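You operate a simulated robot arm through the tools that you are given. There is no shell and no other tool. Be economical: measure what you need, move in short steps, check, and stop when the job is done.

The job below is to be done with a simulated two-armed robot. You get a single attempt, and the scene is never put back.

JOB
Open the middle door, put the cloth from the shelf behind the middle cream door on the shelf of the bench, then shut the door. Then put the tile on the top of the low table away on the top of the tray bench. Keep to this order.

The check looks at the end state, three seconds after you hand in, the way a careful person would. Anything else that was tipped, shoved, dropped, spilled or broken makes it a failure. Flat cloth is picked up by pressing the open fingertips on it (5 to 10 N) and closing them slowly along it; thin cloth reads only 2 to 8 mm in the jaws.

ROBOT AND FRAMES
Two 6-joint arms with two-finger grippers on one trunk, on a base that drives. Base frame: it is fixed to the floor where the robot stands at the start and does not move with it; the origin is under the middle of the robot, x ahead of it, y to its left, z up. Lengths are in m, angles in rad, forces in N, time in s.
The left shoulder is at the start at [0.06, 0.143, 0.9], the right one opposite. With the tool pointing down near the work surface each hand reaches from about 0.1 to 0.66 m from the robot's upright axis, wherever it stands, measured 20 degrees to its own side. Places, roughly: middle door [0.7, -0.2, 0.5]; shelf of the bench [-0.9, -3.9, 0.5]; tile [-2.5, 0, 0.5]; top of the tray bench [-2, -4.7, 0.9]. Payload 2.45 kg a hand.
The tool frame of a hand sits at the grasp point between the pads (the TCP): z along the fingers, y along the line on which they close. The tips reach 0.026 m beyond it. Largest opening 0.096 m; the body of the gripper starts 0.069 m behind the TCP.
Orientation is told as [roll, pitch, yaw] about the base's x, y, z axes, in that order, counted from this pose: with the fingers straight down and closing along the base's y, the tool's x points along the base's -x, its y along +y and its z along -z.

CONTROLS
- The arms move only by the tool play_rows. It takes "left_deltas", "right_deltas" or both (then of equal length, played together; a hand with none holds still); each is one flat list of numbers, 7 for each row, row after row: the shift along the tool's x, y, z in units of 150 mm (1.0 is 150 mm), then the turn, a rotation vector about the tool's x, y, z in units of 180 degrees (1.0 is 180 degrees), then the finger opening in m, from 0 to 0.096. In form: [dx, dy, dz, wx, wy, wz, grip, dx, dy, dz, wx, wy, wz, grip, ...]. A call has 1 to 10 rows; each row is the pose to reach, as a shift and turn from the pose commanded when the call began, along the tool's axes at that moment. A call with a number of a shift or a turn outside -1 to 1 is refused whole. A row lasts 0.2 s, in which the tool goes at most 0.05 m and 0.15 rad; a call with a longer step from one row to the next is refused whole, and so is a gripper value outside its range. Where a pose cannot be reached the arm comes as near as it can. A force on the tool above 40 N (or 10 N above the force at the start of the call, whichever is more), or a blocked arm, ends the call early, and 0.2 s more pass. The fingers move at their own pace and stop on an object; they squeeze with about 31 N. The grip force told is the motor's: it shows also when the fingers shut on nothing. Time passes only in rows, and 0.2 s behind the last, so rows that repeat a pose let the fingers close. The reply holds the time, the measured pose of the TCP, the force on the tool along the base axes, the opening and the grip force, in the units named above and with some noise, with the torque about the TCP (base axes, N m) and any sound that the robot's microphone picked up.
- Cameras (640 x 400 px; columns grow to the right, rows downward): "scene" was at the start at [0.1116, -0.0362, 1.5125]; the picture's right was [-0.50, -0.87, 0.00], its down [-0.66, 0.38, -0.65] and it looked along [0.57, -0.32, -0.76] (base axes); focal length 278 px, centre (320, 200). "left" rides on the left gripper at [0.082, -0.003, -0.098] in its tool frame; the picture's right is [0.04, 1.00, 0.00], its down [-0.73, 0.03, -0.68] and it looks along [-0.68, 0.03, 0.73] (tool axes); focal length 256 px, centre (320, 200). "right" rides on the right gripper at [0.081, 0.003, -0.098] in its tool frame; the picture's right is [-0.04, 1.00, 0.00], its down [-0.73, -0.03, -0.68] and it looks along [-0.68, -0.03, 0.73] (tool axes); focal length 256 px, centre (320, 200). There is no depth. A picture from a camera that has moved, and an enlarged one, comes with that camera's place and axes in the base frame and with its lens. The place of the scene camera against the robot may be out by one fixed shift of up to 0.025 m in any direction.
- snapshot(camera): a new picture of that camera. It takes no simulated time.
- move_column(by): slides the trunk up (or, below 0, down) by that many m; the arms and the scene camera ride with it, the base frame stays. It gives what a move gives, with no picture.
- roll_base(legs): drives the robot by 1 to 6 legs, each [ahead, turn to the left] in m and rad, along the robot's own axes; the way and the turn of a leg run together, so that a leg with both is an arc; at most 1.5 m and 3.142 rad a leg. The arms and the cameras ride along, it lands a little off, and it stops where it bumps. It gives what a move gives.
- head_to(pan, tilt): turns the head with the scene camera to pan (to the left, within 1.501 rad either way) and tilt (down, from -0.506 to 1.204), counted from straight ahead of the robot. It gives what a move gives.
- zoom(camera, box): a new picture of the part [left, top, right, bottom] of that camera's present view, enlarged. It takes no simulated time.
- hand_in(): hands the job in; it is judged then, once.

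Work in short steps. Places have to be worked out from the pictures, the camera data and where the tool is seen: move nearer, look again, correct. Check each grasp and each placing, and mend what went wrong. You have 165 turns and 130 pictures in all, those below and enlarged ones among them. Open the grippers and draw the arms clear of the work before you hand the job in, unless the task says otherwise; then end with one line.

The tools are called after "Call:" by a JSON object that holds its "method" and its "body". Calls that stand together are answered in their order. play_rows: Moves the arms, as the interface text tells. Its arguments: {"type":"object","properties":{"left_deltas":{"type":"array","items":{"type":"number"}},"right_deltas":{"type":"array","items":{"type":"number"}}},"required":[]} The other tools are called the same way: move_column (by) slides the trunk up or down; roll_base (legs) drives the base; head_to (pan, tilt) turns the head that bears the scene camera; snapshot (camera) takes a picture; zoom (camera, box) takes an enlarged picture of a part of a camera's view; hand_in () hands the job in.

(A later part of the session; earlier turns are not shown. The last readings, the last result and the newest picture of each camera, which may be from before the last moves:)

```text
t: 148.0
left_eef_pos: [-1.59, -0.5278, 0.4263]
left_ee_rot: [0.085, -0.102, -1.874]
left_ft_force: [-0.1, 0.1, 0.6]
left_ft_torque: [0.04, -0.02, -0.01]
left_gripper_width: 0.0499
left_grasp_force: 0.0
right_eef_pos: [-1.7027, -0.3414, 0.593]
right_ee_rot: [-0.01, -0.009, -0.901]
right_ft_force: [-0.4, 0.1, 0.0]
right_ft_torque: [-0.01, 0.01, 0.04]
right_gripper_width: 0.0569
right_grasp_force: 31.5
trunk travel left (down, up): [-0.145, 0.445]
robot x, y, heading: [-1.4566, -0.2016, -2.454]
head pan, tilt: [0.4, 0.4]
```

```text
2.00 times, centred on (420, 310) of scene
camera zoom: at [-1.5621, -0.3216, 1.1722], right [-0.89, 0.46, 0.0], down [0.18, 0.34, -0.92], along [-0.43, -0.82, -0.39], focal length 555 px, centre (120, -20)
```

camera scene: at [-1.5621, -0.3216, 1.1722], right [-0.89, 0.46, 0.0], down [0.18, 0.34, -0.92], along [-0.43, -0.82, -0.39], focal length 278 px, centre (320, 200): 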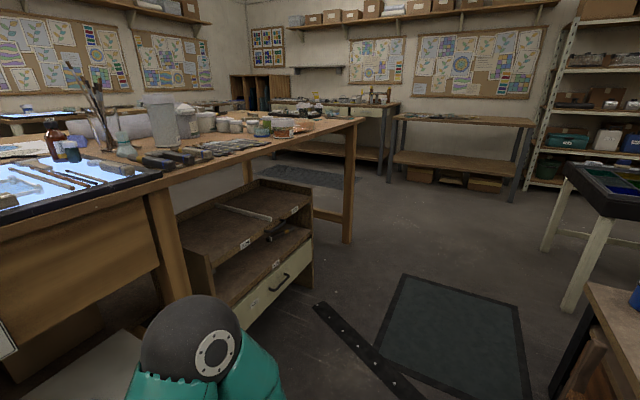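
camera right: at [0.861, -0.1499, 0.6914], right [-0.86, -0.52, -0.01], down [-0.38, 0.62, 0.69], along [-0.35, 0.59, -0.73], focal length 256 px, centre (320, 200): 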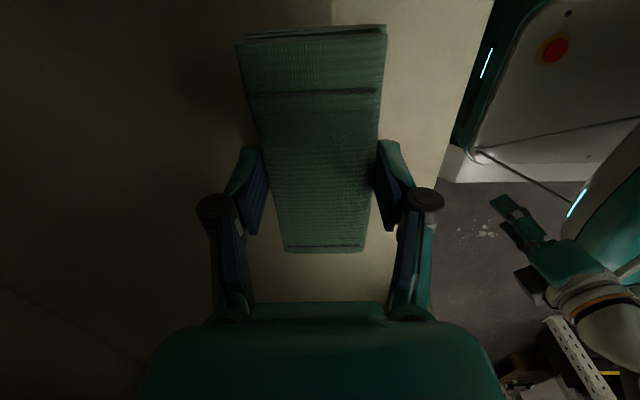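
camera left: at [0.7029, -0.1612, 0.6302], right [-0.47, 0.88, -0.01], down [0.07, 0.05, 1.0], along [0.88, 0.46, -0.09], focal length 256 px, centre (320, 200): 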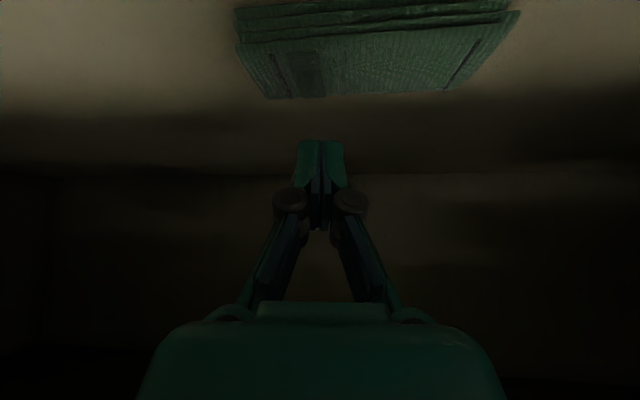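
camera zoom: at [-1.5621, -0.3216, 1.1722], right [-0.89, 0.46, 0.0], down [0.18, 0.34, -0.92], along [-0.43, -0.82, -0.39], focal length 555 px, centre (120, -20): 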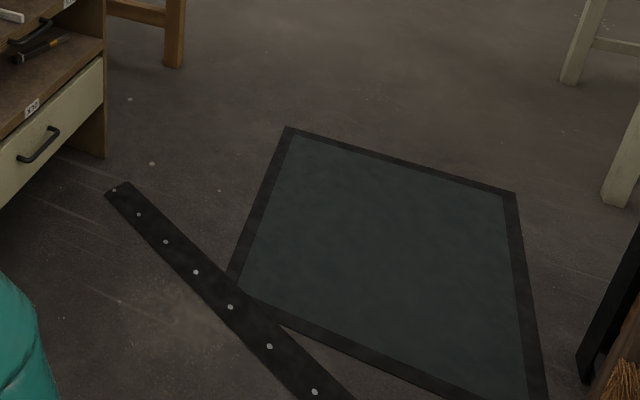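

They're flat and screwed down, safe to drive over. I continue past the table's end.

Call:
{"method": "roll_base", "body": {"legs": [[1.4, 0], [1.1, 0]]}}

Call:
{"method": "head_to", "body": {"pan": 1.4, "tilt": 0.35}}

Call:
{"method": "snapshot", "body": {"camera": "scene"}}

```text
t: 160.5
left_eef_pos: [-3.531, -2.1378, 0.4272]
left_ee_rot: [0.085, -0.103, -1.867]
left_ft_force: [0.2, 0.7, -0.3]
left_ft_torque: [0.01, -0.01, 0.0]
left_gripper_width: 0.0504
left_grasp_force: 0.0
right_eef_pos: [-3.6445, -1.9525, 0.5922]
right_ee_rot: [-0.011, -0.009, -0.89]
right_ft_force: [0.0, 0.0, -0.5]
right_ft_torque: [0.0, 0.03, -0.04]
right_gripper_width: 0.0569
right_grasp_force: 30.8
trunk travel left (down, up): [-0.145, 0.445]
robot x, y, heading: [-3.3984, -1.8128, -2.444]
head pan, tilt: [0.4, 0.4]
```

```text
t: 161.8
left_eef_pos: [-3.5309, -2.1365, 0.4263]
left_ee_rot: [0.086, -0.101, -1.866]
left_ft_force: [0.1, 0.3, 0.5]
left_ft_torque: [-0.04, 0.04, 0.0]
left_gripper_width: 0.0499
left_grasp_force: 0.0
right_eef_pos: [-3.6452, -1.9516, 0.5946]
right_ee_rot: [-0.009, -0.01, -0.892]
right_ft_force: [-0.9, 0.5, -1.3]
right_ft_torque: [0.01, 0.01, -0.02]
right_gripper_width: 0.057
right_grasp_force: 31.2
trunk travel left (down, up): [-0.145, 0.445]
robot x, y, heading: [-3.3953, -1.8149, -2.449]
head pan, tilt: [1.4, 0.351]
```

```text
52 pictures are left
camera scene: at [-3.4149, -1.9283, 1.1768], right [-0.87, -0.5, 0.0], down [-0.17, 0.3, -0.94], along [0.47, -0.81, -0.34], focal length 278 px, centre (320, 200)
```

scene: 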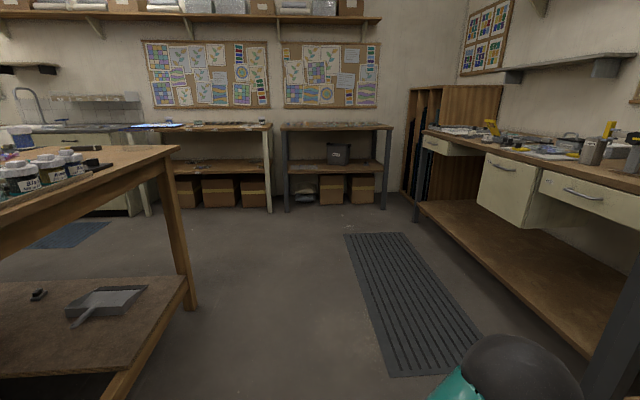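

The bench with light legs (left) is centered near (-0.9, -3.9); the dark-legged one right of it is the tray bench. I drive around the table end toward it.

Call:
{"method": "roll_base", "body": {"legs": [[0, 1.433], [1.5, 0], [0.6, 0], [0, 1.232], [1.2, 0], [0, -1.2]]}}

Call:
{"method": "head_to", "body": {"pan": 0, "tilt": 0.6}}

Call:
{"method": "snapshot", "body": {"camera": "scene"}}

```text
t: 165.4
left_eef_pos: [-3.133, -2.0462, 0.4274]
left_ee_rot: [0.087, -0.101, -0.624]
left_ft_force: [-0.1, -0.1, 0.7]
left_ft_torque: [0.0, -0.02, 0.0]
left_gripper_width: 0.0499
left_grasp_force: 0.0
right_eef_pos: [-3.3429, -2.0937, 0.5948]
right_ee_rot: [-0.01, -0.009, 0.351]
right_ft_force: [0.0, 0.0, -0.4]
right_ft_torque: [0.0, 0.01, 0.02]
right_gripper_width: 0.0569
right_grasp_force: 31.0
trunk travel left (down, up): [-0.145, 0.445]
robot x, y, heading: [-3.436, -1.8314, -1.181]
head pan, tilt: [1.4, 0.351]
stopped in leg 1: the robot was blocked; the commanded pose is now the measured one
```

```text
t: 166.9
left_eef_pos: [-3.1329, -2.046, 0.4268]
left_ee_rot: [0.089, -0.101, -0.623]
left_ft_force: [-0.1, -0.4, 0.4]
left_ft_torque: [0.02, 0.02, -0.01]
left_gripper_width: 0.0502
left_grasp_force: 0.2
right_eef_pos: [-3.3449, -2.0927, 0.5941]
right_ee_rot: [-0.009, -0.01, 0.35]
right_ft_force: [-0.5, 1.0, -0.4]
right_ft_torque: [-0.02, -0.03, 0.04]
right_gripper_width: 0.0569
right_grasp_force: 31.2
trunk travel left (down, up): [-0.145, 0.445]
robot x, y, heading: [-3.4396, -1.8299, -1.184]
head pan, tilt: [0.0, 0.6]
```

```text
51 pictures are left
camera scene: at [-3.3975, -1.9639, 1.154], right [-0.93, -0.38, 0.0], down [-0.21, 0.52, -0.82], along [0.31, -0.76, -0.57], focal length 278 px, centre (320, 200)
```

scene: 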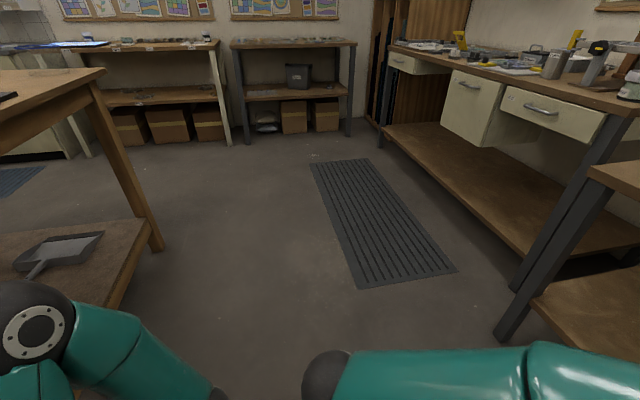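

Blocked flags appear near 1.24 rad of turning; nothing seems touched. I continue with smaller turns.

Call:
{"method": "roll_base", "body": {"legs": [[0.3, 0], [0, 0.15], [1.5, 0], [0.35, 0]]}}

Call:
{"method": "snapshot", "body": {"camera": "scene"}}

```text
t: 178.8
left_eef_pos: [-2.0679, -3.9128, 0.4275]
left_ee_rot: [0.087, -0.099, -0.512]
left_ft_force: [-0.3, -0.4, 0.2]
left_ft_torque: [0.02, 0.01, 0.02]
left_gripper_width: 0.05
left_grasp_force: 0.0
right_eef_pos: [-2.2717, -3.9832, 0.5932]
right_ee_rot: [-0.011, -0.009, 0.464]
right_ft_force: [-0.4, 0.7, -0.2]
right_ft_torque: [0.0, 0.04, 0.02]
right_gripper_width: 0.057
right_grasp_force: 30.8
trunk travel left (down, up): [-0.145, 0.445]
robot x, y, heading: [-2.3944, -3.7311, -1.068]
head pan, tilt: [0.0, 0.6]
```

```text
50 pictures are left
camera scene: at [-2.3413, -3.8604, 1.154], right [-0.88, -0.48, 0.0], down [-0.27, 0.49, -0.82], along [0.4, -0.72, -0.57], focal length 278 px, centre (320, 200)
```

scene: 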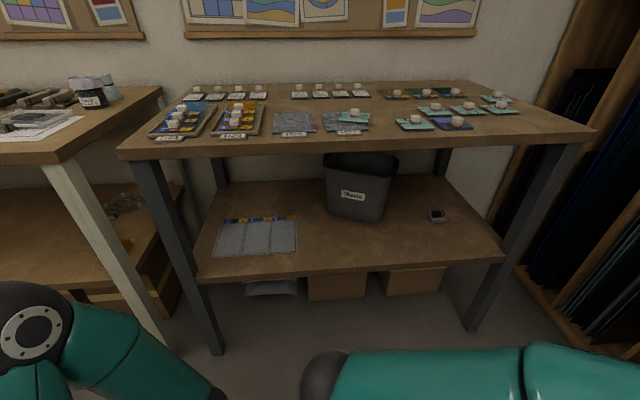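

I'm at the tray bench with tiles on it. Now turn left and drive to the neighbouring bench, then face it.

Call:
{"method": "roll_base", "body": {"legs": [[0, 0.7], [0, 0.644], [1.37, 0], [0, -0.63], [0, -0.63]]}}

Call:
{"method": "snapshot", "body": {"camera": "scene"}}

```text
t: 182.8
left_eef_pos: [-2.0983, -3.504, 0.429]
left_ee_rot: [0.087, -0.1, 0.65]
left_ft_force: [-0.5, 0.1, 0.1]
left_ft_torque: [0.01, -0.03, 0.0]
left_gripper_width: 0.0498
left_grasp_force: 0.1
right_eef_pos: [-2.1156, -3.719, 0.595]
right_ee_rot: [-0.01, -0.007, 1.625]
right_ft_force: [0.0, -0.7, -0.2]
right_ft_torque: [-0.02, 0.03, 0.02]
right_gripper_width: 0.0571
right_grasp_force: 31.3
trunk travel left (down, up): [-0.145, 0.445]
robot x, y, heading: [-2.3945, -3.7708, 0.119]
head pan, tilt: [0.0, 0.6]
stopped in leg 2: the robot was blocked; the commanded pose is now the measured one
```

```text
49 pictures are left
camera scene: at [-2.2623, -3.7531, 1.154], right [0.12, -0.99, 0.0], down [-0.56, -0.07, -0.82], along [0.82, 0.1, -0.57], focal length 278 px, centre (320, 200)
```

scene: 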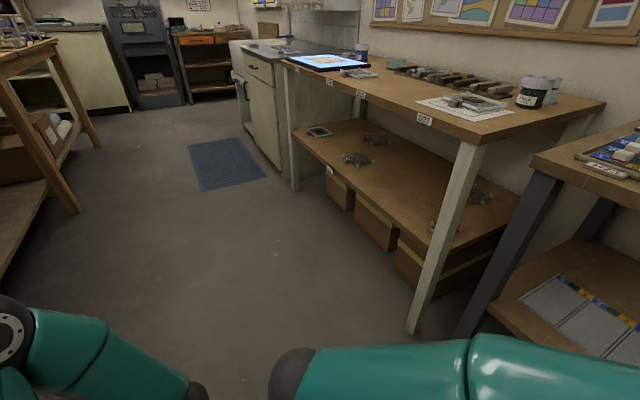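

The right elbow sticks out and met the tray bench. I back off, turn parallel to the benches, drive along at a distance, then face the bench.

Call:
{"method": "roll_base", "body": {"legs": [[-0.2, 0], [0, 0.5], [1.5, 0], [0, -0.8], [0, -0.8]]}}

Call:
{"method": "snapshot", "body": {"camera": "scene"}}

```text
t: 197.0
left_eef_pos: [-0.951, -2.9038, 0.4286]
left_ee_rot: [0.089, -0.1, -0.08]
left_ft_force: [-1.1, -0.7, -0.2]
left_ft_torque: [0.02, 0.01, -0.01]
left_gripper_width: 0.0498
left_grasp_force: 0.0
right_eef_pos: [-1.1078, -3.0542, 0.5955]
right_ee_rot: [-0.011, -0.006, 0.893]
right_ft_force: [0.3, -0.1, -0.4]
right_ft_torque: [0.02, 0.01, 0.0]
right_gripper_width: 0.0571
right_grasp_force: 30.9
trunk travel left (down, up): [-0.145, 0.445]
robot x, y, heading: [-1.3279, -2.8705, -0.625]
head pan, tilt: [0.0, 0.6]
stopped in leg 5: the robot was blocked; the commanded pose is now the measured one
```

```text
48 pictures are left
camera scene: at [-1.2243, -2.9582, 1.154], right [-0.59, -0.81, 0.0], down [-0.46, 0.33, -0.82], along [0.67, -0.48, -0.57], focal length 278 px, centre (320, 200)
```

scene: 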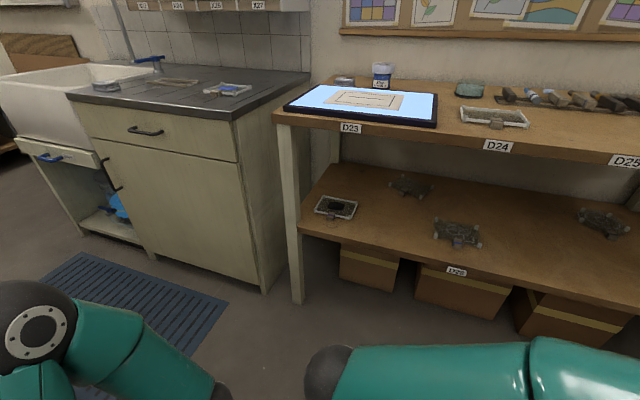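

The robot's rear seems to touch the table behind. I go forward 0.2 m, finish the turn, and look at the shelf.

Call:
{"method": "roll_base", "body": {"legs": [[0.2, 0], [0, -0.36], [0.15, 0]]}}

Call:
{"method": "snapshot", "body": {"camera": "scene"}}

```text
t: 200.8
left_eef_pos: [-0.7434, -3.2811, 0.4286]
left_ee_rot: [0.088, -0.099, -0.447]
left_ft_force: [0.0, 0.7, 0.6]
left_ft_torque: [0.01, -0.03, -0.03]
left_gripper_width: 0.0501
left_grasp_force: 0.1
right_eef_pos: [-0.9421, -3.3643, 0.5963]
right_ee_rot: [-0.01, -0.007, 0.526]
right_ft_force: [0.1, 0.2, -0.7]
right_ft_torque: [0.0, 0.0, 0.02]
right_gripper_width: 0.0568
right_grasp_force: 31.3
trunk travel left (down, up): [-0.145, 0.445]
robot x, y, heading: [-1.08, -3.1147, -0.997]
head pan, tilt: [0.0, 0.6]
```

```text
47 pictures are left
camera scene: at [-1.0161, -3.237, 1.154], right [-0.84, -0.54, 0.0], down [-0.31, 0.48, -0.82], along [0.45, -0.69, -0.57], focal length 278 px, centre (320, 200)
```

scene: 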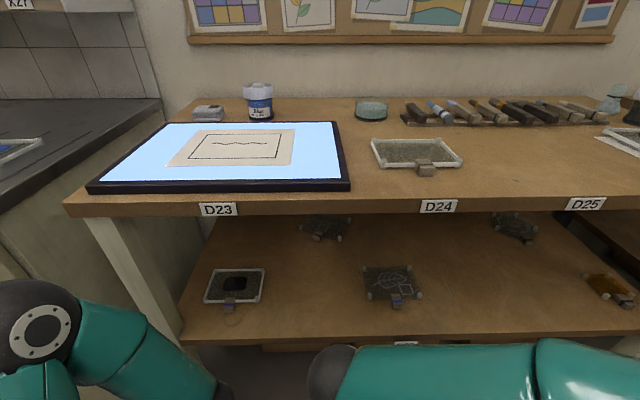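

The shelf has small labelled items at its front; a free gap ~27 cm wide lies straight ahead between D23 and D24 items. I drive 8 cm closer and extend the hand partway to gauge shelf height.

Call:
{"method": "roll_base", "body": {"legs": [[0.08, 0]]}}

Call:
{"method": "play_rows", "body": {"right_deltas": [0, -0.2, -0.08, 0, 0, 0, 0, 0, -0.4, -0.16, 0, 0, 0, 0, 0, -0.6, -0.24, 0, 0, 0, 0, 0, -0.6, -0.24, 0, 0, 0, 0]}}

Call:
{"method": "snapshot", "body": {"camera": "right"}}

Call:
{"method": "snapshot", "body": {"camera": "scene"}}

```text
t: 201.9
left_eef_pos: [-0.6998, -3.3499, 0.4292]
left_ee_rot: [0.09, -0.099, -0.446]
left_ft_force: [0.5, -0.1, 0.1]
left_ft_torque: [-0.01, -0.01, 0.04]
left_gripper_width: 0.0496
left_grasp_force: 0.1
right_eef_pos: [-0.899, -3.4334, 0.5969]
right_ee_rot: [-0.01, -0.006, 0.525]
right_ft_force: [-0.2, 1.1, -0.1]
right_ft_torque: [0.02, 0.02, 0.0]
right_gripper_width: 0.0571
right_grasp_force: 31.2
trunk travel left (down, up): [-0.145, 0.445]
robot x, y, heading: [-1.0343, -3.1841, -0.997]
head pan, tilt: [0.0, 0.6]
```

```text
t: 202.9
left_eef_pos: [-0.6992, -3.35, 0.4306]
left_ee_rot: [0.089, -0.096, -0.448]
left_ft_force: [-0.1, -0.6, -0.7]
left_ft_torque: [-0.01, 0.04, -0.02]
left_gripper_width: 0.0499
left_grasp_force: 0.0
right_eef_pos: [-0.8533, -3.5108, 0.6346]
right_ee_rot: [-0.011, -0.007, 0.527]
right_ft_force: [0.0, -0.7, 0.3]
right_ft_torque: [0.0, 0.01, -0.01]
right_gripper_width: 0.0574
right_grasp_force: 30.9
trunk travel left (down, up): [-0.145, 0.445]
robot x, y, heading: [-1.036, -3.1831, -0.996]
head pan, tilt: [0.0, 0.6]
```

```text
46 pictures are left
camera right: at [-0.9255, -3.5482, 0.7326], right [-0.47, 0.88, -0.01], down [0.64, 0.35, 0.68], along [0.61, 0.31, -0.73], focal length 256 px, centre (320, 200)
```

right: 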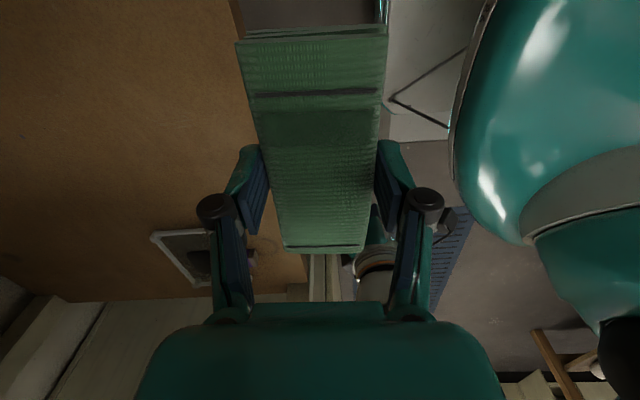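

```text
45 pictures are left
camera scene: at [-0.9719, -3.3058, 1.154], right [-0.84, -0.54, 0.0], down [-0.31, 0.48, -0.82], along [0.45, -0.69, -0.57], focal length 278 px, centre (320, 200)
```

scene: 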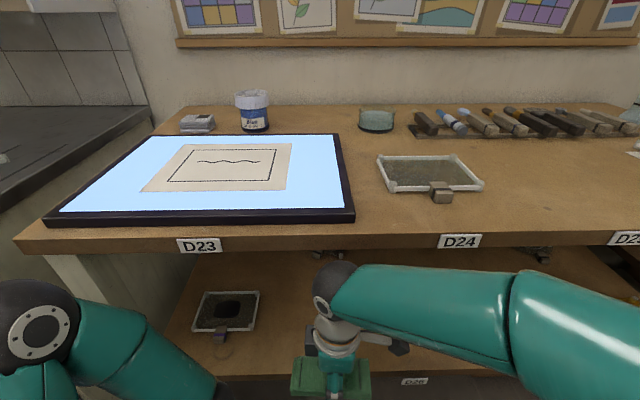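

Shelf is at z≈0.52 and bench underside ≈0.89. I lower the hand to z 0.585 (cloth 3 cm above shelf) and slide in 15 cm, shifting 4 cm left to the middle of the gap.

Call:
{"method": "play_rows", "body": {"right_deltas": [-0.1, 0, 0.16, 0, 0, 0, 0, -0.2, 0, 0.33, 0, 0, 0, 0, -0.29, -0.15, 0.33, 0, 0, 0, 0, -0.29, -0.35, 0.33, 0, 0, 0, 0, -0.29, -0.55, 0.33, 0, 0, 0, 0, -0.29, -0.75, 0.33, 0, 0, 0, 0, -0.29, -0.9, 0.33, 0, 0, 0, 0, -0.29, -1.0, 0.33, 0, 0, 0, 0]}}

Call:
{"method": "snapshot", "body": {"camera": "right"}}

Call:
{"method": "snapshot", "body": {"camera": "scene"}}

```text
t: 204.9
left_eef_pos: [-0.6973, -3.3576, 0.4199]
left_ee_rot: [0.102, -0.081, -0.448]
left_ft_force: [-0.7, 0.5, 0.5]
left_ft_torque: [0.02, -0.06, 0.02]
left_gripper_width: 0.0499
left_grasp_force: 0.2
right_eef_pos: [-0.7723, -3.5855, 0.5369]
right_ee_rot: [0.139, 0.068, 0.599]
right_ft_force: [0.8, 0.2, -1.0]
right_ft_torque: [-0.02, 0.11, 0.0]
right_gripper_width: 0.057
right_grasp_force: 31.2
trunk travel left (down, up): [-0.145, 0.445]
robot x, y, heading: [-1.0394, -3.1804, -1.008]
head pan, tilt: [0.0, 0.6]
stopped in row 8 (right hand): the arm was blocked; the commanded pose is now the measured one
```

```text
44 pictures are left
camera right: at [-0.827, -3.6357, 0.6402], right [-0.52, 0.84, 0.14], down [0.71, 0.34, 0.62], along [0.48, 0.42, -0.78], focal length 256 px, centre (320, 200)
```

right: 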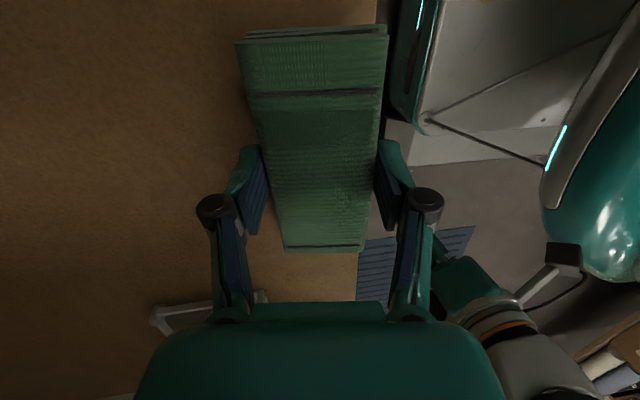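

```text
43 pictures are left
camera scene: at [-0.9832, -3.2972, 1.1552], right [-0.84, -0.54, 0.0], down [-0.3, 0.47, -0.83], along [0.45, -0.7, -0.56], focal length 278 px, centre (320, 200)
```

scene: 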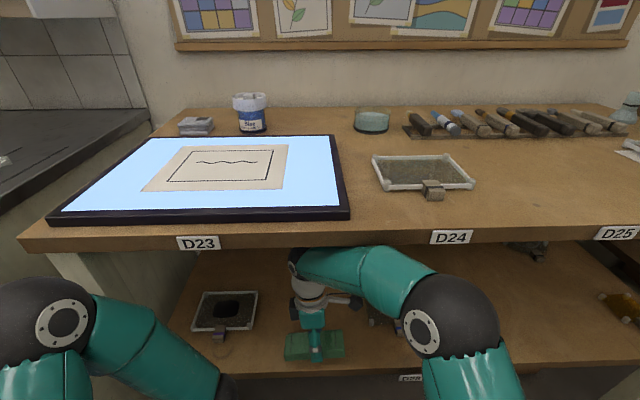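

The elbow touches the bench's top edge, but the cloth is already wholly over the shelf (about 4 cm in). I lower the trunk slightly to relieve and set the cloth down.

Call:
{"method": "move_column", "body": {"by": -0.012}}

Call:
{"method": "zoom", "body": {"camera": "scene", "box": [180, 230, 500, 400]}}

```text
t: 205.5
left_eef_pos: [-0.6963, -3.3556, 0.4125]
left_ee_rot: [0.094, -0.084, -0.448]
left_ft_force: [-0.6, 0.2, 0.1]
left_ft_torque: [0.03, 0.02, 0.01]
left_gripper_width: 0.05
left_grasp_force: 0.0
right_eef_pos: [-0.7682, -3.5911, 0.5335]
right_ee_rot: [0.121, 0.058, 0.584]
right_ft_force: [0.6, -0.7, 0.7]
right_ft_torque: [0.03, 0.04, 0.0]
right_gripper_width: 0.0571
right_grasp_force: 30.8
trunk travel left (down, up): [-0.133, 0.457]
robot x, y, heading: [-1.0377, -3.184, -1.003]
head pan, tilt: [0.0, 0.6]
```

```text
2.00 times, centred on (340, 315) of scene
camera zoom: at [-0.9737, -3.3051, 1.1434], right [-0.84, -0.54, 0.0], down [-0.3, 0.48, -0.83], along [0.44, -0.7, -0.56], focal length 555 px, centre (280, -30)
```

zoom: 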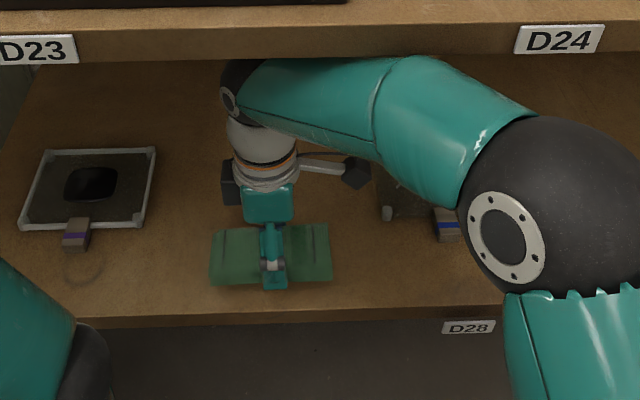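

Cloth clearly over the shelf between the items. Lower in 3 mm steps until it touches.

Call:
{"method": "play_rows", "body": {"right_deltas": [0, 0, 0.02, 0, 0, 0, 0, 0, 0, 0.04, 0, 0, 0, 0, 0, 0, 0.06, 0, 0, 0, 0, 0, 0, 0.06, 0, 0, 0, 0]}}

```text
t: 206.5
left_eef_pos: [-0.696, -3.3545, 0.4095]
left_ee_rot: [0.098, -0.083, -0.449]
left_ft_force: [-0.5, 0.2, 0.4]
left_ft_torque: [0.02, 0.01, 0.01]
left_gripper_width: 0.0502
left_grasp_force: 0.1
right_eef_pos: [-0.7705, -3.5894, 0.522]
right_ee_rot: [0.128, 0.062, 0.589]
right_ft_force: [0.0, 0.4, -0.2]
right_ft_torque: [0.0, 0.0, -0.02]
right_gripper_width: 0.0572
right_grasp_force: 31.2
trunk travel left (down, up): [-0.133, 0.457]
robot x, y, heading: [-1.0374, -3.1863, -0.996]
head pan, tilt: [0.0, 0.6]
```

Call:
{"method": "play_rows", "body": {"right_deltas": [0, 0, 0.02, 0, 0, 0, 0, 0, 0, 0.04, 0, 0, 0, 0, 0, 0, 0.06, 0, 0, 0, 0, 0, 0, 0.08, 0, 0, 0, 0, 0, 0, 0.08, 0, 0, 0, 0]}}

Call:
{"method": "zoom", "body": {"camera": "scene", "box": [180, 230, 500, 400]}}

```text
t: 207.7
left_eef_pos: [-0.6967, -3.3541, 0.4109]
left_ee_rot: [0.096, -0.084, -0.447]
left_ft_force: [-0.1, -0.2, -0.3]
left_ft_torque: [0.03, 0.01, 0.0]
left_gripper_width: 0.0499
left_grasp_force: 0.0
right_eef_pos: [-0.7709, -3.5878, 0.5115]
right_ee_rot: [0.122, 0.063, 0.588]
right_ft_force: [-2.4, -1.0, 22.3]
right_ft_torque: [-0.52, -0.37, -0.14]
right_gripper_width: 0.0571
right_grasp_force: 30.8
trunk travel left (down, up): [-0.133, 0.457]
robot x, y, heading: [-1.0328, -3.1837, -1.002]
head pan, tilt: [0.0, 0.6]
```

```text
2.00 times, centred on (340, 315) of scene
camera zoom: at [-0.9738, -3.3045, 1.1424], right [-0.84, -0.54, 0.0], down [-0.3, 0.47, -0.83], along [0.45, -0.69, -0.56], focal length 555 px, centre (280, -30)
```

zoom: 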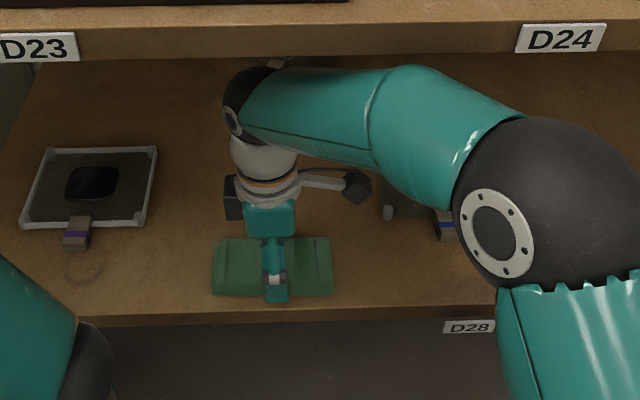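

Touching with 22 N. I ease 2 mm up, open the fingers, then rise.

Call:
{"method": "play_rows", "body": {"right_deltas": [0, 0, -0.015, 0, 0, 0, 0, 0, 0, -0.015, 0, 0, 0, 0.065, 0, 0, -0.015, 0, 0, 0, 0.08, 0, 0, -0.015, 0, 0, 0, 0.094, 0, 0, -0.1, 0, 0, 0, 0.094, 0, 0, -0.2, 0, 0, 0, 0.094, 0, 0, -0.28, 0, 0, 0, 0.094]}}

Call:
{"method": "snapshot", "body": {"camera": "right"}}

Call:
{"method": "zoom", "body": {"camera": "scene", "box": [180, 230, 500, 400]}}

```text
t: 209.3
left_eef_pos: [-0.6964, -3.3554, 0.4076]
left_ee_rot: [0.099, -0.083, -0.448]
left_ft_force: [-0.3, -0.1, 0.4]
left_ft_torque: [0.03, 0.01, 0.02]
left_gripper_width: 0.0498
left_grasp_force: 0.1
right_eef_pos: [-0.7717, -3.5878, 0.5401]
right_ee_rot: [0.151, 0.072, 0.594]
right_ft_force: [0.5, -0.4, 1.4]
right_ft_torque: [0.03, 0.0, -0.03]
right_gripper_width: 0.094
right_grasp_force: 0.1
trunk travel left (down, up): [-0.133, 0.457]
robot x, y, heading: [-1.0372, -3.1802, -1.0]
head pan, tilt: [0.0, 0.6]
```

```text
40 pictures are left
camera right: at [-0.8257, -3.638, 0.6435], right [-0.51, 0.85, 0.15], down [0.72, 0.33, 0.61], along [0.47, 0.42, -0.78], focal length 256 px, centre (320, 200)
```

right: 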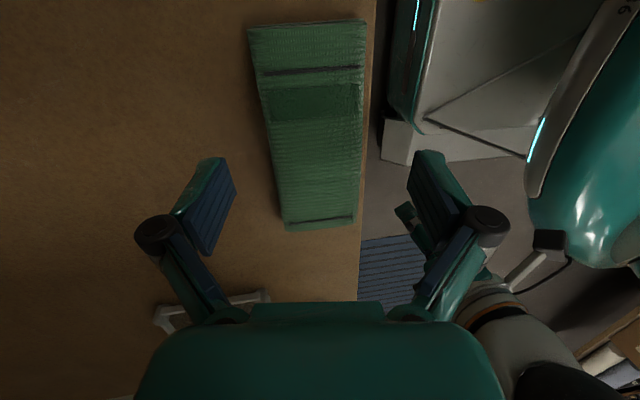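

```text
2.00 times, centred on (340, 315) of scene
camera zoom: at [-0.974, -3.3074, 1.1391], right [-0.84, -0.54, 0.0], down [-0.3, 0.48, -0.82], along [0.45, -0.69, -0.57], focal length 555 px, centre (280, -30)
```

zoom: 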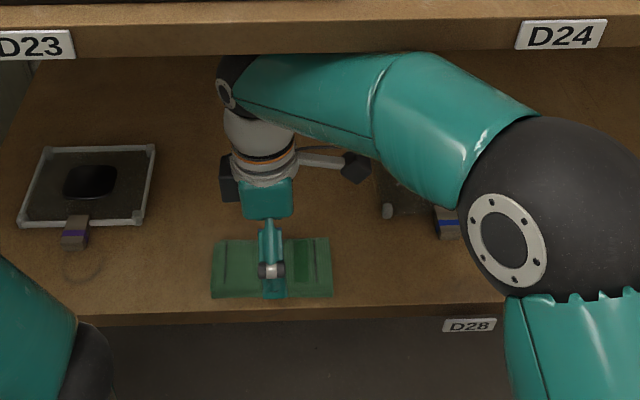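

The cloth lies flat and wholly on the shelf. I raise the hand 2 cm and back the base straight out.

Call:
{"method": "play_rows", "body": {"right_deltas": [0, 0, -0.06, 0, 0, 0, 0.094, 0, 0, -0.13, 0, 0, 0, 0.094, 0, 0, -0.13, 0, 0, 0, 0.094]}}

Call:
{"method": "roll_base", "body": {"legs": [[-0.25, 0]]}}

Call:
{"method": "snapshot", "body": {"camera": "scene"}}

```text
t: 210.3
left_eef_pos: [-0.6985, -3.3548, 0.4137]
left_ee_rot: [0.101, -0.089, -0.451]
left_ft_force: [0.3, 0.6, -0.4]
left_ft_torque: [0.01, -0.01, -0.01]
left_gripper_width: 0.0501
left_grasp_force: 0.1
right_eef_pos: [-0.7814, -3.5786, 0.5414]
right_ee_rot: [0.203, 0.094, 0.608]
right_ft_force: [0.7, -0.6, -0.2]
right_ft_torque: [0.01, 0.01, 0.01]
right_gripper_width: 0.0938
right_grasp_force: 0.1
trunk travel left (down, up): [-0.133, 0.457]
robot x, y, heading: [-1.036, -3.1838, -1.002]
head pan, tilt: [0.0, 0.6]
stopped in row 3 (right hand): the arm was blocked; the commanded pose is now the measured one
```

```text
t: 212.2
left_eef_pos: [-0.8312, -3.1465, 0.4099]
left_ee_rot: [0.098, -0.081, -0.45]
left_ft_force: [-0.5, 0.6, 0.0]
left_ft_torque: [0.0, 0.01, 0.01]
left_gripper_width: 0.05
left_grasp_force: 0.0
right_eef_pos: [-0.9098, -3.3728, 0.5474]
right_ee_rot: [0.185, 0.091, 0.604]
right_ft_force: [0.1, 1.0, -0.3]
right_ft_torque: [0.0, 0.0, 0.0]
right_gripper_width: 0.0938
right_grasp_force: 0.1
trunk travel left (down, up): [-0.133, 0.457]
robot x, y, heading: [-1.1681, -2.9708, -1.004]
head pan, tilt: [0.0, 0.6]
```

```text
38 pictures are left
camera scene: at [-1.1073, -3.0966, 1.142], right [-0.84, -0.54, 0.0], down [-0.3, 0.48, -0.82], along [0.44, -0.7, -0.57], focal length 278 px, centre (320, 200)
```

scene: 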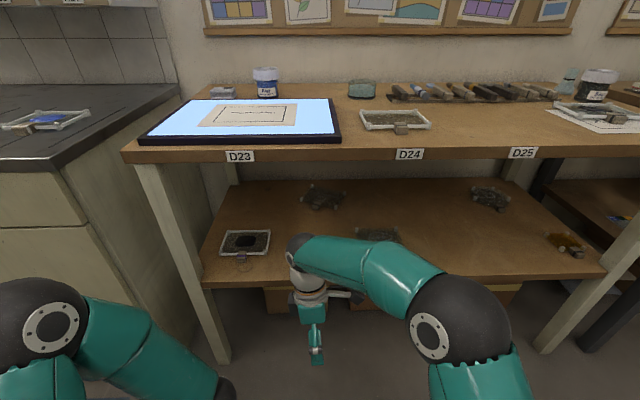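

I fold the right hand back to a normal yaw so I can see the cloth.

Call:
{"method": "play_rows", "body": {"right_deltas": [0, 0.08, -0.1, 0, 0, 0.045, 0.09, 0, 0.16, -0.2, 0, 0, 0.09, 0.09, 0, 0.24, -0.3, 0, 0, 0.135, 0.09, 0, 0.32, -0.4, 0, 0, 0.18, 0.09, 0, 0.4, -0.5, 0, 0, 0.225, 0.09, 0, 0.48, -0.5, 0, 0, 0.27, 0.09, 0, 0.5, -0.5, 0, 0, 0.315, 0.09, 0, 0.5, -0.5, 0, 0, 0.36, 0.09, 0, 0.5, -0.5, 0, 0, 0.405, 0.09, 0, 0.5, -0.5, 0, 0, 0.45, 0.09]}}

Call:
{"method": "snapshot", "body": {"camera": "scene"}}

```text
t: 214.3
left_eef_pos: [-0.8303, -3.1465, 0.4117]
left_ee_rot: [0.097, -0.084, -0.45]
left_ft_force: [-0.5, 0.2, -0.3]
left_ft_torque: [0.0, -0.01, 0.0]
left_gripper_width: 0.0498
left_grasp_force: 0.1
right_eef_pos: [-0.9357, -3.3206, 0.6353]
right_ee_rot: [-0.065, 0.194, -0.828]
right_ft_force: [-0.4, -0.1, -0.7]
right_ft_torque: [-0.01, -0.01, -0.01]
right_gripper_width: 0.0902
right_grasp_force: 0.1
trunk travel left (down, up): [-0.133, 0.457]
robot x, y, heading: [-1.1689, -2.9738, -1.003]
head pan, tilt: [0.0, 0.6]
```

```text
37 pictures are left
camera scene: at [-1.1074, -3.0964, 1.142], right [-0.84, -0.54, 0.0], down [-0.3, 0.48, -0.82], along [0.44, -0.7, -0.57], focal length 278 px, centre (320, 200)
```

scene: 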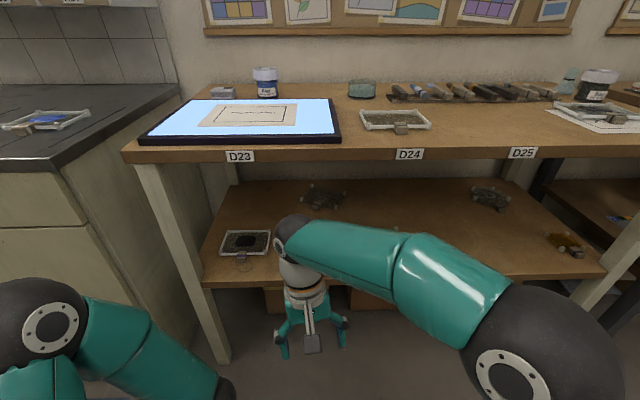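

I turn to face back along the lane by the sink, then look before driving.

Call:
{"method": "roll_base", "body": {"legs": [[0, 0.8], [0, 0.788]]}}

Call:
{"method": "head_to", "body": {"pan": 0.1, "tilt": 0.4}}

Call:
{"method": "snapshot", "body": {"camera": "scene"}}

Call:
{"method": "head_to", "body": {"pan": -1.45, "tilt": 0.6}}

Call:
{"method": "snapshot", "body": {"camera": "scene"}}

```text
t: 218.2
left_eef_pos: [-0.8505, -2.7637, 0.4113]
left_ee_rot: [0.098, -0.081, 0.612]
left_ft_force: [0.6, 1.1, -0.3]
left_ft_torque: [0.01, 0.0, 0.03]
left_gripper_width: 0.05
left_grasp_force: 0.1
right_eef_pos: [-0.7519, -2.9383, 0.6359]
right_ee_rot: [-0.064, 0.195, 0.237]
right_ft_force: [0.1, -0.2, -0.1]
right_ft_torque: [-0.01, 0.02, 0.02]
right_gripper_width: 0.0902
right_grasp_force: 0.0
trunk travel left (down, up): [-0.133, 0.457]
robot x, y, heading: [-1.1693, -3.0169, 0.085]
head pan, tilt: [0.0, 0.6]
stopped in leg 2: the robot was blocked; the commanded pose is now the measured one
```

```text
t: 218.9
left_eef_pos: [-0.8516, -2.763, 0.4121]
left_ee_rot: [0.097, -0.082, 0.611]
left_ft_force: [0.6, 0.4, 0.0]
left_ft_torque: [-0.01, 0.01, 0.01]
left_gripper_width: 0.0496
left_grasp_force: 0.0
right_eef_pos: [-0.7517, -2.9383, 0.6358]
right_ee_rot: [-0.063, 0.195, 0.238]
right_ft_force: [0.1, 0.6, 0.6]
right_ft_torque: [0.03, 0.01, 0.03]
right_gripper_width: 0.0901
right_grasp_force: 0.1
trunk travel left (down, up): [-0.133, 0.457]
robot x, y, heading: [-1.1689, -3.017, 0.082]
head pan, tilt: [0.099, 0.4]
```

```text
36 pictures are left
camera scene: at [-1.0337, -2.9935, 1.1602], right [0.18, -0.98, 0.0], down [-0.38, -0.07, -0.92], along [0.91, 0.17, -0.39], focal length 278 px, centre (320, 200)
```

scene: 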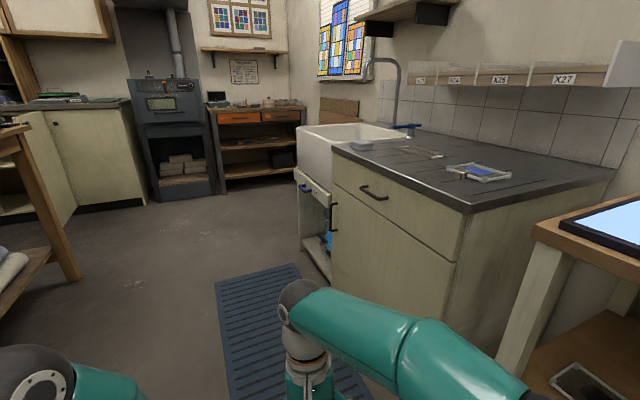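

```text
t: 220.6
left_eef_pos: [-0.8506, -2.7628, 0.4121]
left_ee_rot: [0.097, -0.082, 0.61]
left_ft_force: [0.4, -0.4, -1.5]
left_ft_torque: [0.03, 0.03, 0.02]
left_gripper_width: 0.0502
left_grasp_force: 0.0
right_eef_pos: [-0.7528, -2.9385, 0.636]
right_ee_rot: [-0.063, 0.195, 0.238]
right_ft_force: [0.2, 1.3, 0.0]
right_ft_torque: [-0.03, -0.01, 0.0]
right_gripper_width: 0.0901
right_grasp_force: 0.1
trunk travel left (down, up): [-0.133, 0.457]
robot x, y, heading: [-1.1696, -3.0193, 0.081]
head pan, tilt: [-1.45, 0.6]
```

```text
35 pictures are left
camera scene: at [-1.107, -3.0967, 1.1421], right [-0.98, -0.2, 0.0], down [-0.11, 0.55, -0.83], along [0.17, -0.81, -0.56], focal length 278 px, centre (320, 200)
```

scene: 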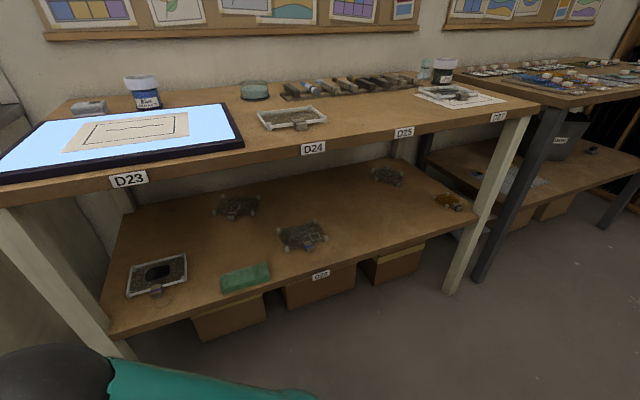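

Cloth is well placed between the D23 and D24 items. The lane ahead is free; I drive up toward the counter's door from the outside.

Call:
{"method": "roll_base", "body": {"legs": [[0.25, 0], [0, 0.6], [1.0, 0]]}}

Call:
{"method": "head_to", "body": {"pan": 0.2, "tilt": 0.5}}

Call:
{"method": "snapshot", "body": {"camera": "scene"}}

```text
t: 229.1
left_eef_pos: [-0.0258, -1.9782, 0.4105]
left_ee_rot: [0.097, -0.084, 1.216]
left_ft_force: [-0.1, 0.3, 0.2]
left_ft_torque: [-0.03, 0.01, 0.0]
left_gripper_width: 0.05
left_grasp_force: 0.0
right_eef_pos: [0.1578, -2.0674, 0.6356]
right_ee_rot: [-0.064, 0.195, 0.844]
right_ft_force: [-1.3, -0.5, 0.3]
right_ft_torque: [0.01, 0.02, -0.02]
right_gripper_width: 0.0901
right_grasp_force: 0.1
trunk travel left (down, up): [-0.133, 0.457]
robot x, y, heading: [-0.1437, -2.3668, 0.687]
head pan, tilt: [-1.45, 0.6]
```

```text
t: 230.8
left_eef_pos: [-0.0238, -1.9784, 0.4126]
left_ee_rot: [0.096, -0.08, 1.216]
left_ft_force: [0.1, -0.8, -0.9]
left_ft_torque: [-0.01, -0.04, 0.01]
left_gripper_width: 0.0504
left_grasp_force: 0.0
right_eef_pos: [0.1578, -2.0665, 0.637]
right_ee_rot: [-0.063, 0.196, 0.844]
right_ft_force: [-0.2, 0.5, 0.0]
right_ft_torque: [-0.01, -0.01, -0.02]
right_gripper_width: 0.0903
right_grasp_force: 0.1
trunk travel left (down, up): [-0.133, 0.457]
robot x, y, heading: [-0.143, -2.3664, 0.686]
head pan, tilt: [0.201, 0.499]
```

```text
34 pictures are left
camera scene: at [-0.0536, -2.2559, 1.1511], right [0.77, -0.63, 0.0], down [-0.3, -0.37, -0.88], along [0.56, 0.68, -0.48], focal length 278 px, centre (320, 200)
```

scene: 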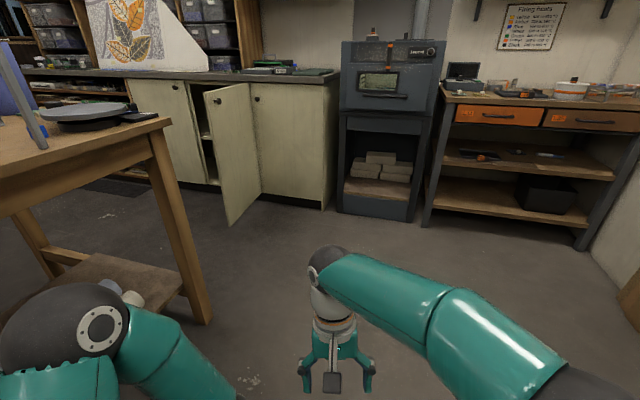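

I can see the door open ahead-left. I raise the trunk 0.3 m (elbows then clear the counter) and drive to a spot outside the door, facing along the counter.

Call:
{"method": "move_column", "body": {"by": 0.3}}

Call:
{"method": "roll_base", "body": {"legs": [[0, 0.22], [1.38, 0], [0, 0.85]]}}

Call:
{"method": "head_to", "body": {"pan": 0, "tilt": 0.8}}

Call:
{"method": "snapshot", "body": {"camera": "scene"}}

```text
t: 233.8
left_eef_pos: [-0.024, -1.9784, 0.7124]
left_ee_rot: [0.098, -0.081, 1.217]
left_ft_force: [0.5, 0.9, -0.1]
left_ft_torque: [0.01, -0.01, 0.03]
left_gripper_width: 0.0503
left_grasp_force: 0.0
right_eef_pos: [0.158, -2.0676, 0.9363]
right_ee_rot: [-0.063, 0.195, 0.843]
right_ft_force: [1.0, -0.5, 0.0]
right_ft_torque: [0.0, 0.02, 0.0]
right_gripper_width: 0.09
right_grasp_force: 0.0
trunk travel left (down, up): [-0.433, 0.157]
robot x, y, heading: [-0.1422, -2.368, 0.681]
head pan, tilt: [0.201, 0.499]
```

```text
t: 244.2
left_eef_pos: [0.4233, -0.9902, 0.7122]
left_ee_rot: [0.097, -0.082, 2.297]
left_ft_force: [0.6, -0.3, -0.3]
left_ft_torque: [0.03, 0.03, 0.0]
left_gripper_width: 0.0498
left_grasp_force: 0.0
right_eef_pos: [0.5866, -0.8704, 0.9365]
right_ee_rot: [-0.064, 0.197, 1.922]
right_ft_force: [0.1, -0.5, -0.3]
right_ft_torque: [0.02, -0.01, -0.01]
right_gripper_width: 0.0904
right_grasp_force: 0.0
trunk travel left (down, up): [-0.433, 0.157]
robot x, y, heading: [0.7458, -1.2679, 1.764]
head pan, tilt: [0.201, 0.499]
```

```text
t: 245.0
left_eef_pos: [0.4241, -0.9905, 0.7127]
left_ee_rot: [0.097, -0.082, 2.295]
left_ft_force: [-0.4, -0.6, -0.3]
left_ft_torque: [-0.01, -0.05, -0.03]
left_gripper_width: 0.0501
left_grasp_force: 0.1
right_eef_pos: [0.5875, -0.8714, 0.9372]
right_ee_rot: [-0.063, 0.197, 1.923]
right_ft_force: [-0.3, 0.3, 1.8]
right_ft_torque: [0.0, -0.02, -0.01]
right_gripper_width: 0.0902
right_grasp_force: 0.1
trunk travel left (down, up): [-0.433, 0.157]
robot x, y, heading: [0.7454, -1.271, 1.762]
head pan, tilt: [0.0, 0.799]
```

```text
33 pictures are left
camera scene: at [0.7015, -1.129, 1.4253], right [0.98, 0.19, 0.0], down [0.14, -0.7, -0.7], along [-0.13, 0.68, -0.72], focal length 278 px, centre (320, 200)
```

scene: 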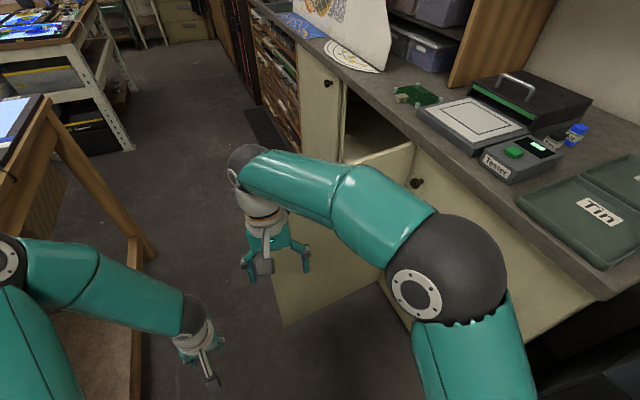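

Right hand is outside the door. I lower it below the door's top and shift it right, toward the counter, to push near (not past) the free edge.

Call:
{"method": "play_rows", "body": {"right_deltas": [0, -0.15, 0.2, 0, 0, 0, 0.05, 0, -0.3, 0.4, 0, 0, 0, 0.03, 0, -0.45, 0.6, 0, 0, 0, 0.03, 0, -0.6, 0.8, 0, 0, 0, 0.03, 0, -0.75, 0.95, 0, 0, 0, 0.03]}}

Call:
{"method": "snapshot", "body": {"camera": "scene"}}

```text
t: 246.2
left_eef_pos: [0.4242, -0.9906, 0.7123]
left_ee_rot: [0.097, -0.082, 2.296]
left_ft_force: [0.0, 0.1, 0.0]
left_ft_torque: [0.01, 0.0, 0.02]
left_gripper_width: 0.0502
left_grasp_force: 0.0
right_eef_pos: [0.71, -0.8522, 0.8025]
right_ee_rot: [-0.062, 0.195, 1.923]
right_ft_force: [0.1, -0.2, -0.9]
right_ft_torque: [-0.03, -0.02, -0.05]
right_gripper_width: 0.0301
right_grasp_force: 0.1
trunk travel left (down, up): [-0.433, 0.157]
robot x, y, heading: [0.7438, -1.268, 1.762]
head pan, tilt: [0.0, 0.799]
```

```text
32 pictures are left
camera scene: at [0.7016, -1.1284, 1.4251], right [0.98, 0.19, 0.0], down [0.14, -0.7, -0.7], along [-0.13, 0.68, -0.72], focal length 278 px, centre (320, 200)
```

scene: 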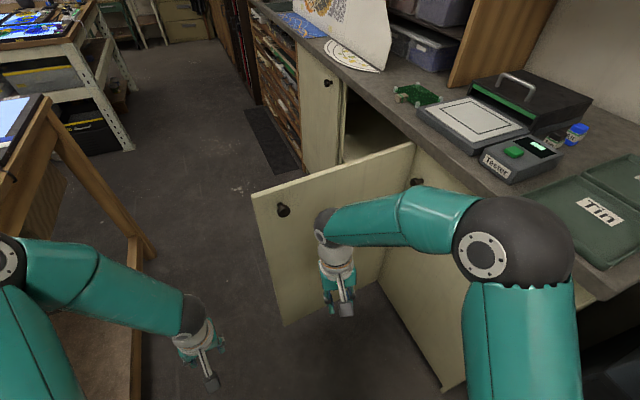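

Good position on the door's outer face. I drive forward 0.3 m to swing it.

Call:
{"method": "roll_base", "body": {"legs": [[0.3, 0]]}}

Call:
{"method": "snapshot", "body": {"camera": "scene"}}

```text
t: 248.2
left_eef_pos: [0.3664, -0.6913, 0.7122]
left_ee_rot: [0.098, -0.082, 2.294]
left_ft_force: [-1.0, -0.2, 0.6]
left_ft_torque: [-0.03, 0.0, 0.0]
left_gripper_width: 0.0501
left_grasp_force: 0.0
right_eef_pos: [0.654, -0.5544, 0.8039]
right_ee_rot: [-0.063, 0.196, 1.92]
right_ft_force: [-0.5, 0.3, 0.3]
right_ft_torque: [-0.05, 0.04, 0.04]
right_gripper_width: 0.0301
right_grasp_force: 0.0
trunk travel left (down, up): [-0.433, 0.157]
robot x, y, heading: [0.6884, -0.9703, 1.756]
head pan, tilt: [0.0, 0.799]
```

```text
31 pictures are left
camera scene: at [0.6443, -0.8294, 1.425], right [0.98, 0.19, 0.0], down [0.13, -0.71, -0.7], along [-0.13, 0.68, -0.72], focal length 278 px, centre (320, 200)
```

scene: 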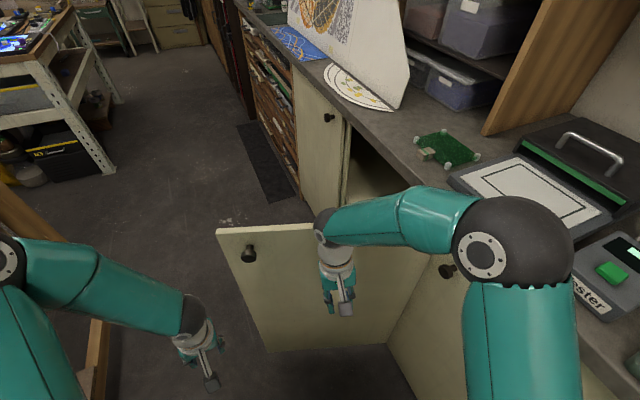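

Hand is just at the door. I shift it 9 cm toward the free edge and drive 0.25 m more.

Call:
{"method": "play_rows", "body": {"right_deltas": [0, 0.2, 0, 0, 0, 0, 0.03, 0, 0.4, 0, 0, 0, 0, 0.03, 0, 0.6, 0, 0, 0, 0, 0.03]}}

Call:
{"method": "roll_base", "body": {"legs": [[0.28, 0]]}}

Call:
{"method": "snapshot", "body": {"camera": "scene"}}

```text
t: 249.0
left_eef_pos: [0.3678, -0.6911, 0.7132]
left_ee_rot: [0.097, -0.083, 2.293]
left_ft_force: [-0.2, 0.7, -0.7]
left_ft_torque: [0.02, 0.01, -0.05]
left_gripper_width: 0.0499
left_grasp_force: 0.0
right_eef_pos: [0.5682, -0.5866, 0.798]
right_ee_rot: [-0.063, 0.198, 1.918]
right_ft_force: [0.7, -0.6, 0.1]
right_ft_torque: [-0.02, -0.01, 0.03]
right_gripper_width: 0.03
right_grasp_force: 0.1
trunk travel left (down, up): [-0.433, 0.157]
robot x, y, heading: [0.6861, -0.974, 1.756]
head pan, tilt: [0.0, 0.799]
```

```text
t: 251.1
left_eef_pos: [0.3142, -0.4086, 0.7132]
left_ee_rot: [0.096, -0.081, 2.295]
left_ft_force: [0.5, 0.1, -0.2]
left_ft_torque: [0.0, -0.03, 0.01]
left_gripper_width: 0.0499
left_grasp_force: 0.1
right_eef_pos: [0.5147, -0.3037, 0.7974]
right_ee_rot: [-0.063, 0.195, 1.923]
right_ft_force: [-0.3, 0.0, 0.7]
right_ft_torque: [-0.04, 0.01, -0.01]
right_gripper_width: 0.03
right_grasp_force: 0.1
trunk travel left (down, up): [-0.433, 0.157]
robot x, y, heading: [0.6338, -0.6885, 1.763]
head pan, tilt: [0.0, 0.799]
```

```text
30 pictures are left
camera scene: at [0.5904, -0.5462, 1.425], right [0.98, 0.19, 0.0], down [0.13, -0.71, -0.7], along [-0.13, 0.68, -0.72], focal length 278 px, centre (320, 200)
```

scene: 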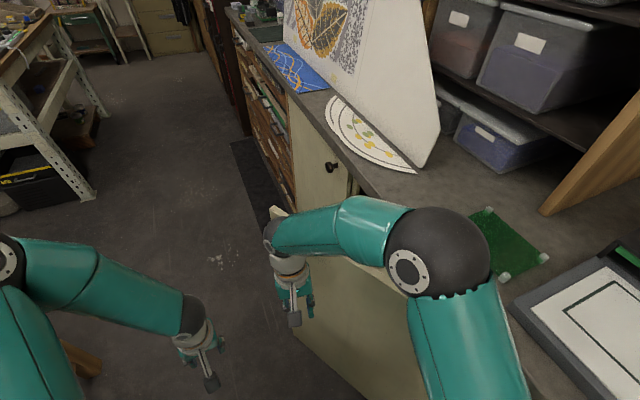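

The door is swinging (~46° left). Now with the arm I push on toward the cabinet near the free edge.

Call:
{"method": "play_rows", "body": {"right_deltas": [-0.2, -0.05, 0, 0, 0, 0, 0.03, -0.4, -0.1, 0, 0, 0, 0, 0.03, -0.6, -0.18, 0, 0, 0, 0, 0.03, -0.8, -0.27, 0, 0, 0, 0, 0.03, -1.0, -0.36, 0, 0, 0, 0, 0.03]}}

Call:
{"method": "play_rows", "body": {"right_deltas": [-0.08, -0.15, 0, 0, 0, 0, 0.03, -0.16, -0.3, 0, 0, 0, 0, 0.03, -0.24, -0.45, 0, 0, 0, 0, 0.03, -0.3, -0.6, 0, 0, 0, 0, 0.03]}}

Call:
{"method": "snapshot", "body": {"camera": "scene"}}

```text
t: 251.6
left_eef_pos: [0.3126, -0.4093, 0.7141]
left_ee_rot: [0.095, -0.082, 2.297]
left_ft_force: [-0.3, -0.4, 0.2]
left_ft_torque: [0.04, -0.05, -0.02]
left_gripper_width: 0.05
left_grasp_force: 0.1
right_eef_pos: [0.5126, -0.2635, 0.7922]
right_ee_rot: [-0.067, 0.203, 1.916]
right_ft_force: [-0.5, -0.5, -0.2]
right_ft_torque: [-0.02, -0.02, 0.0]
right_gripper_width: 0.0303
right_grasp_force: 0.1
trunk travel left (down, up): [-0.433, 0.157]
robot x, y, heading: [0.6345, -0.6894, 1.756]
head pan, tilt: [0.0, 0.799]
stopped in row 2 (right hand): the force on the tool passed its limit at 43 N (the readings are from after the stop); the commanded pose is now the measured one
```

```text
t: 252.6
left_eef_pos: [0.3134, -0.4094, 0.7125]
left_ee_rot: [0.099, -0.084, 2.295]
left_ft_force: [-0.6, 0.1, -0.1]
left_ft_torque: [-0.02, -0.03, -0.01]
left_gripper_width: 0.0497
left_grasp_force: 0.0
right_eef_pos: [0.5803, -0.1897, 0.7891]
right_ee_rot: [-0.068, 0.205, 1.916]
right_ft_force: [-1.0, 0.0, 0.1]
right_ft_torque: [-0.03, -0.02, 0.01]
right_gripper_width: 0.0297
right_grasp_force: 0.0
trunk travel left (down, up): [-0.433, 0.157]
robot x, y, heading: [0.6325, -0.6868, 1.759]
head pan, tilt: [0.0, 0.799]
```

```text
29 pictures are left
camera scene: at [0.5911, -0.5469, 1.4251], right [0.98, 0.19, 0.0], down [0.13, -0.7, -0.7], along [-0.13, 0.68, -0.72], focal length 278 px, centre (320, 200)
```

scene: 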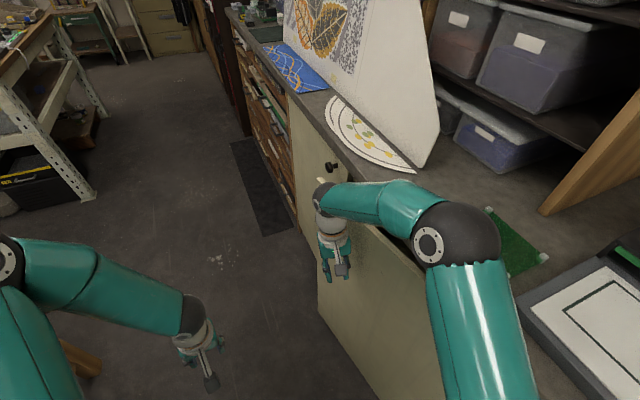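

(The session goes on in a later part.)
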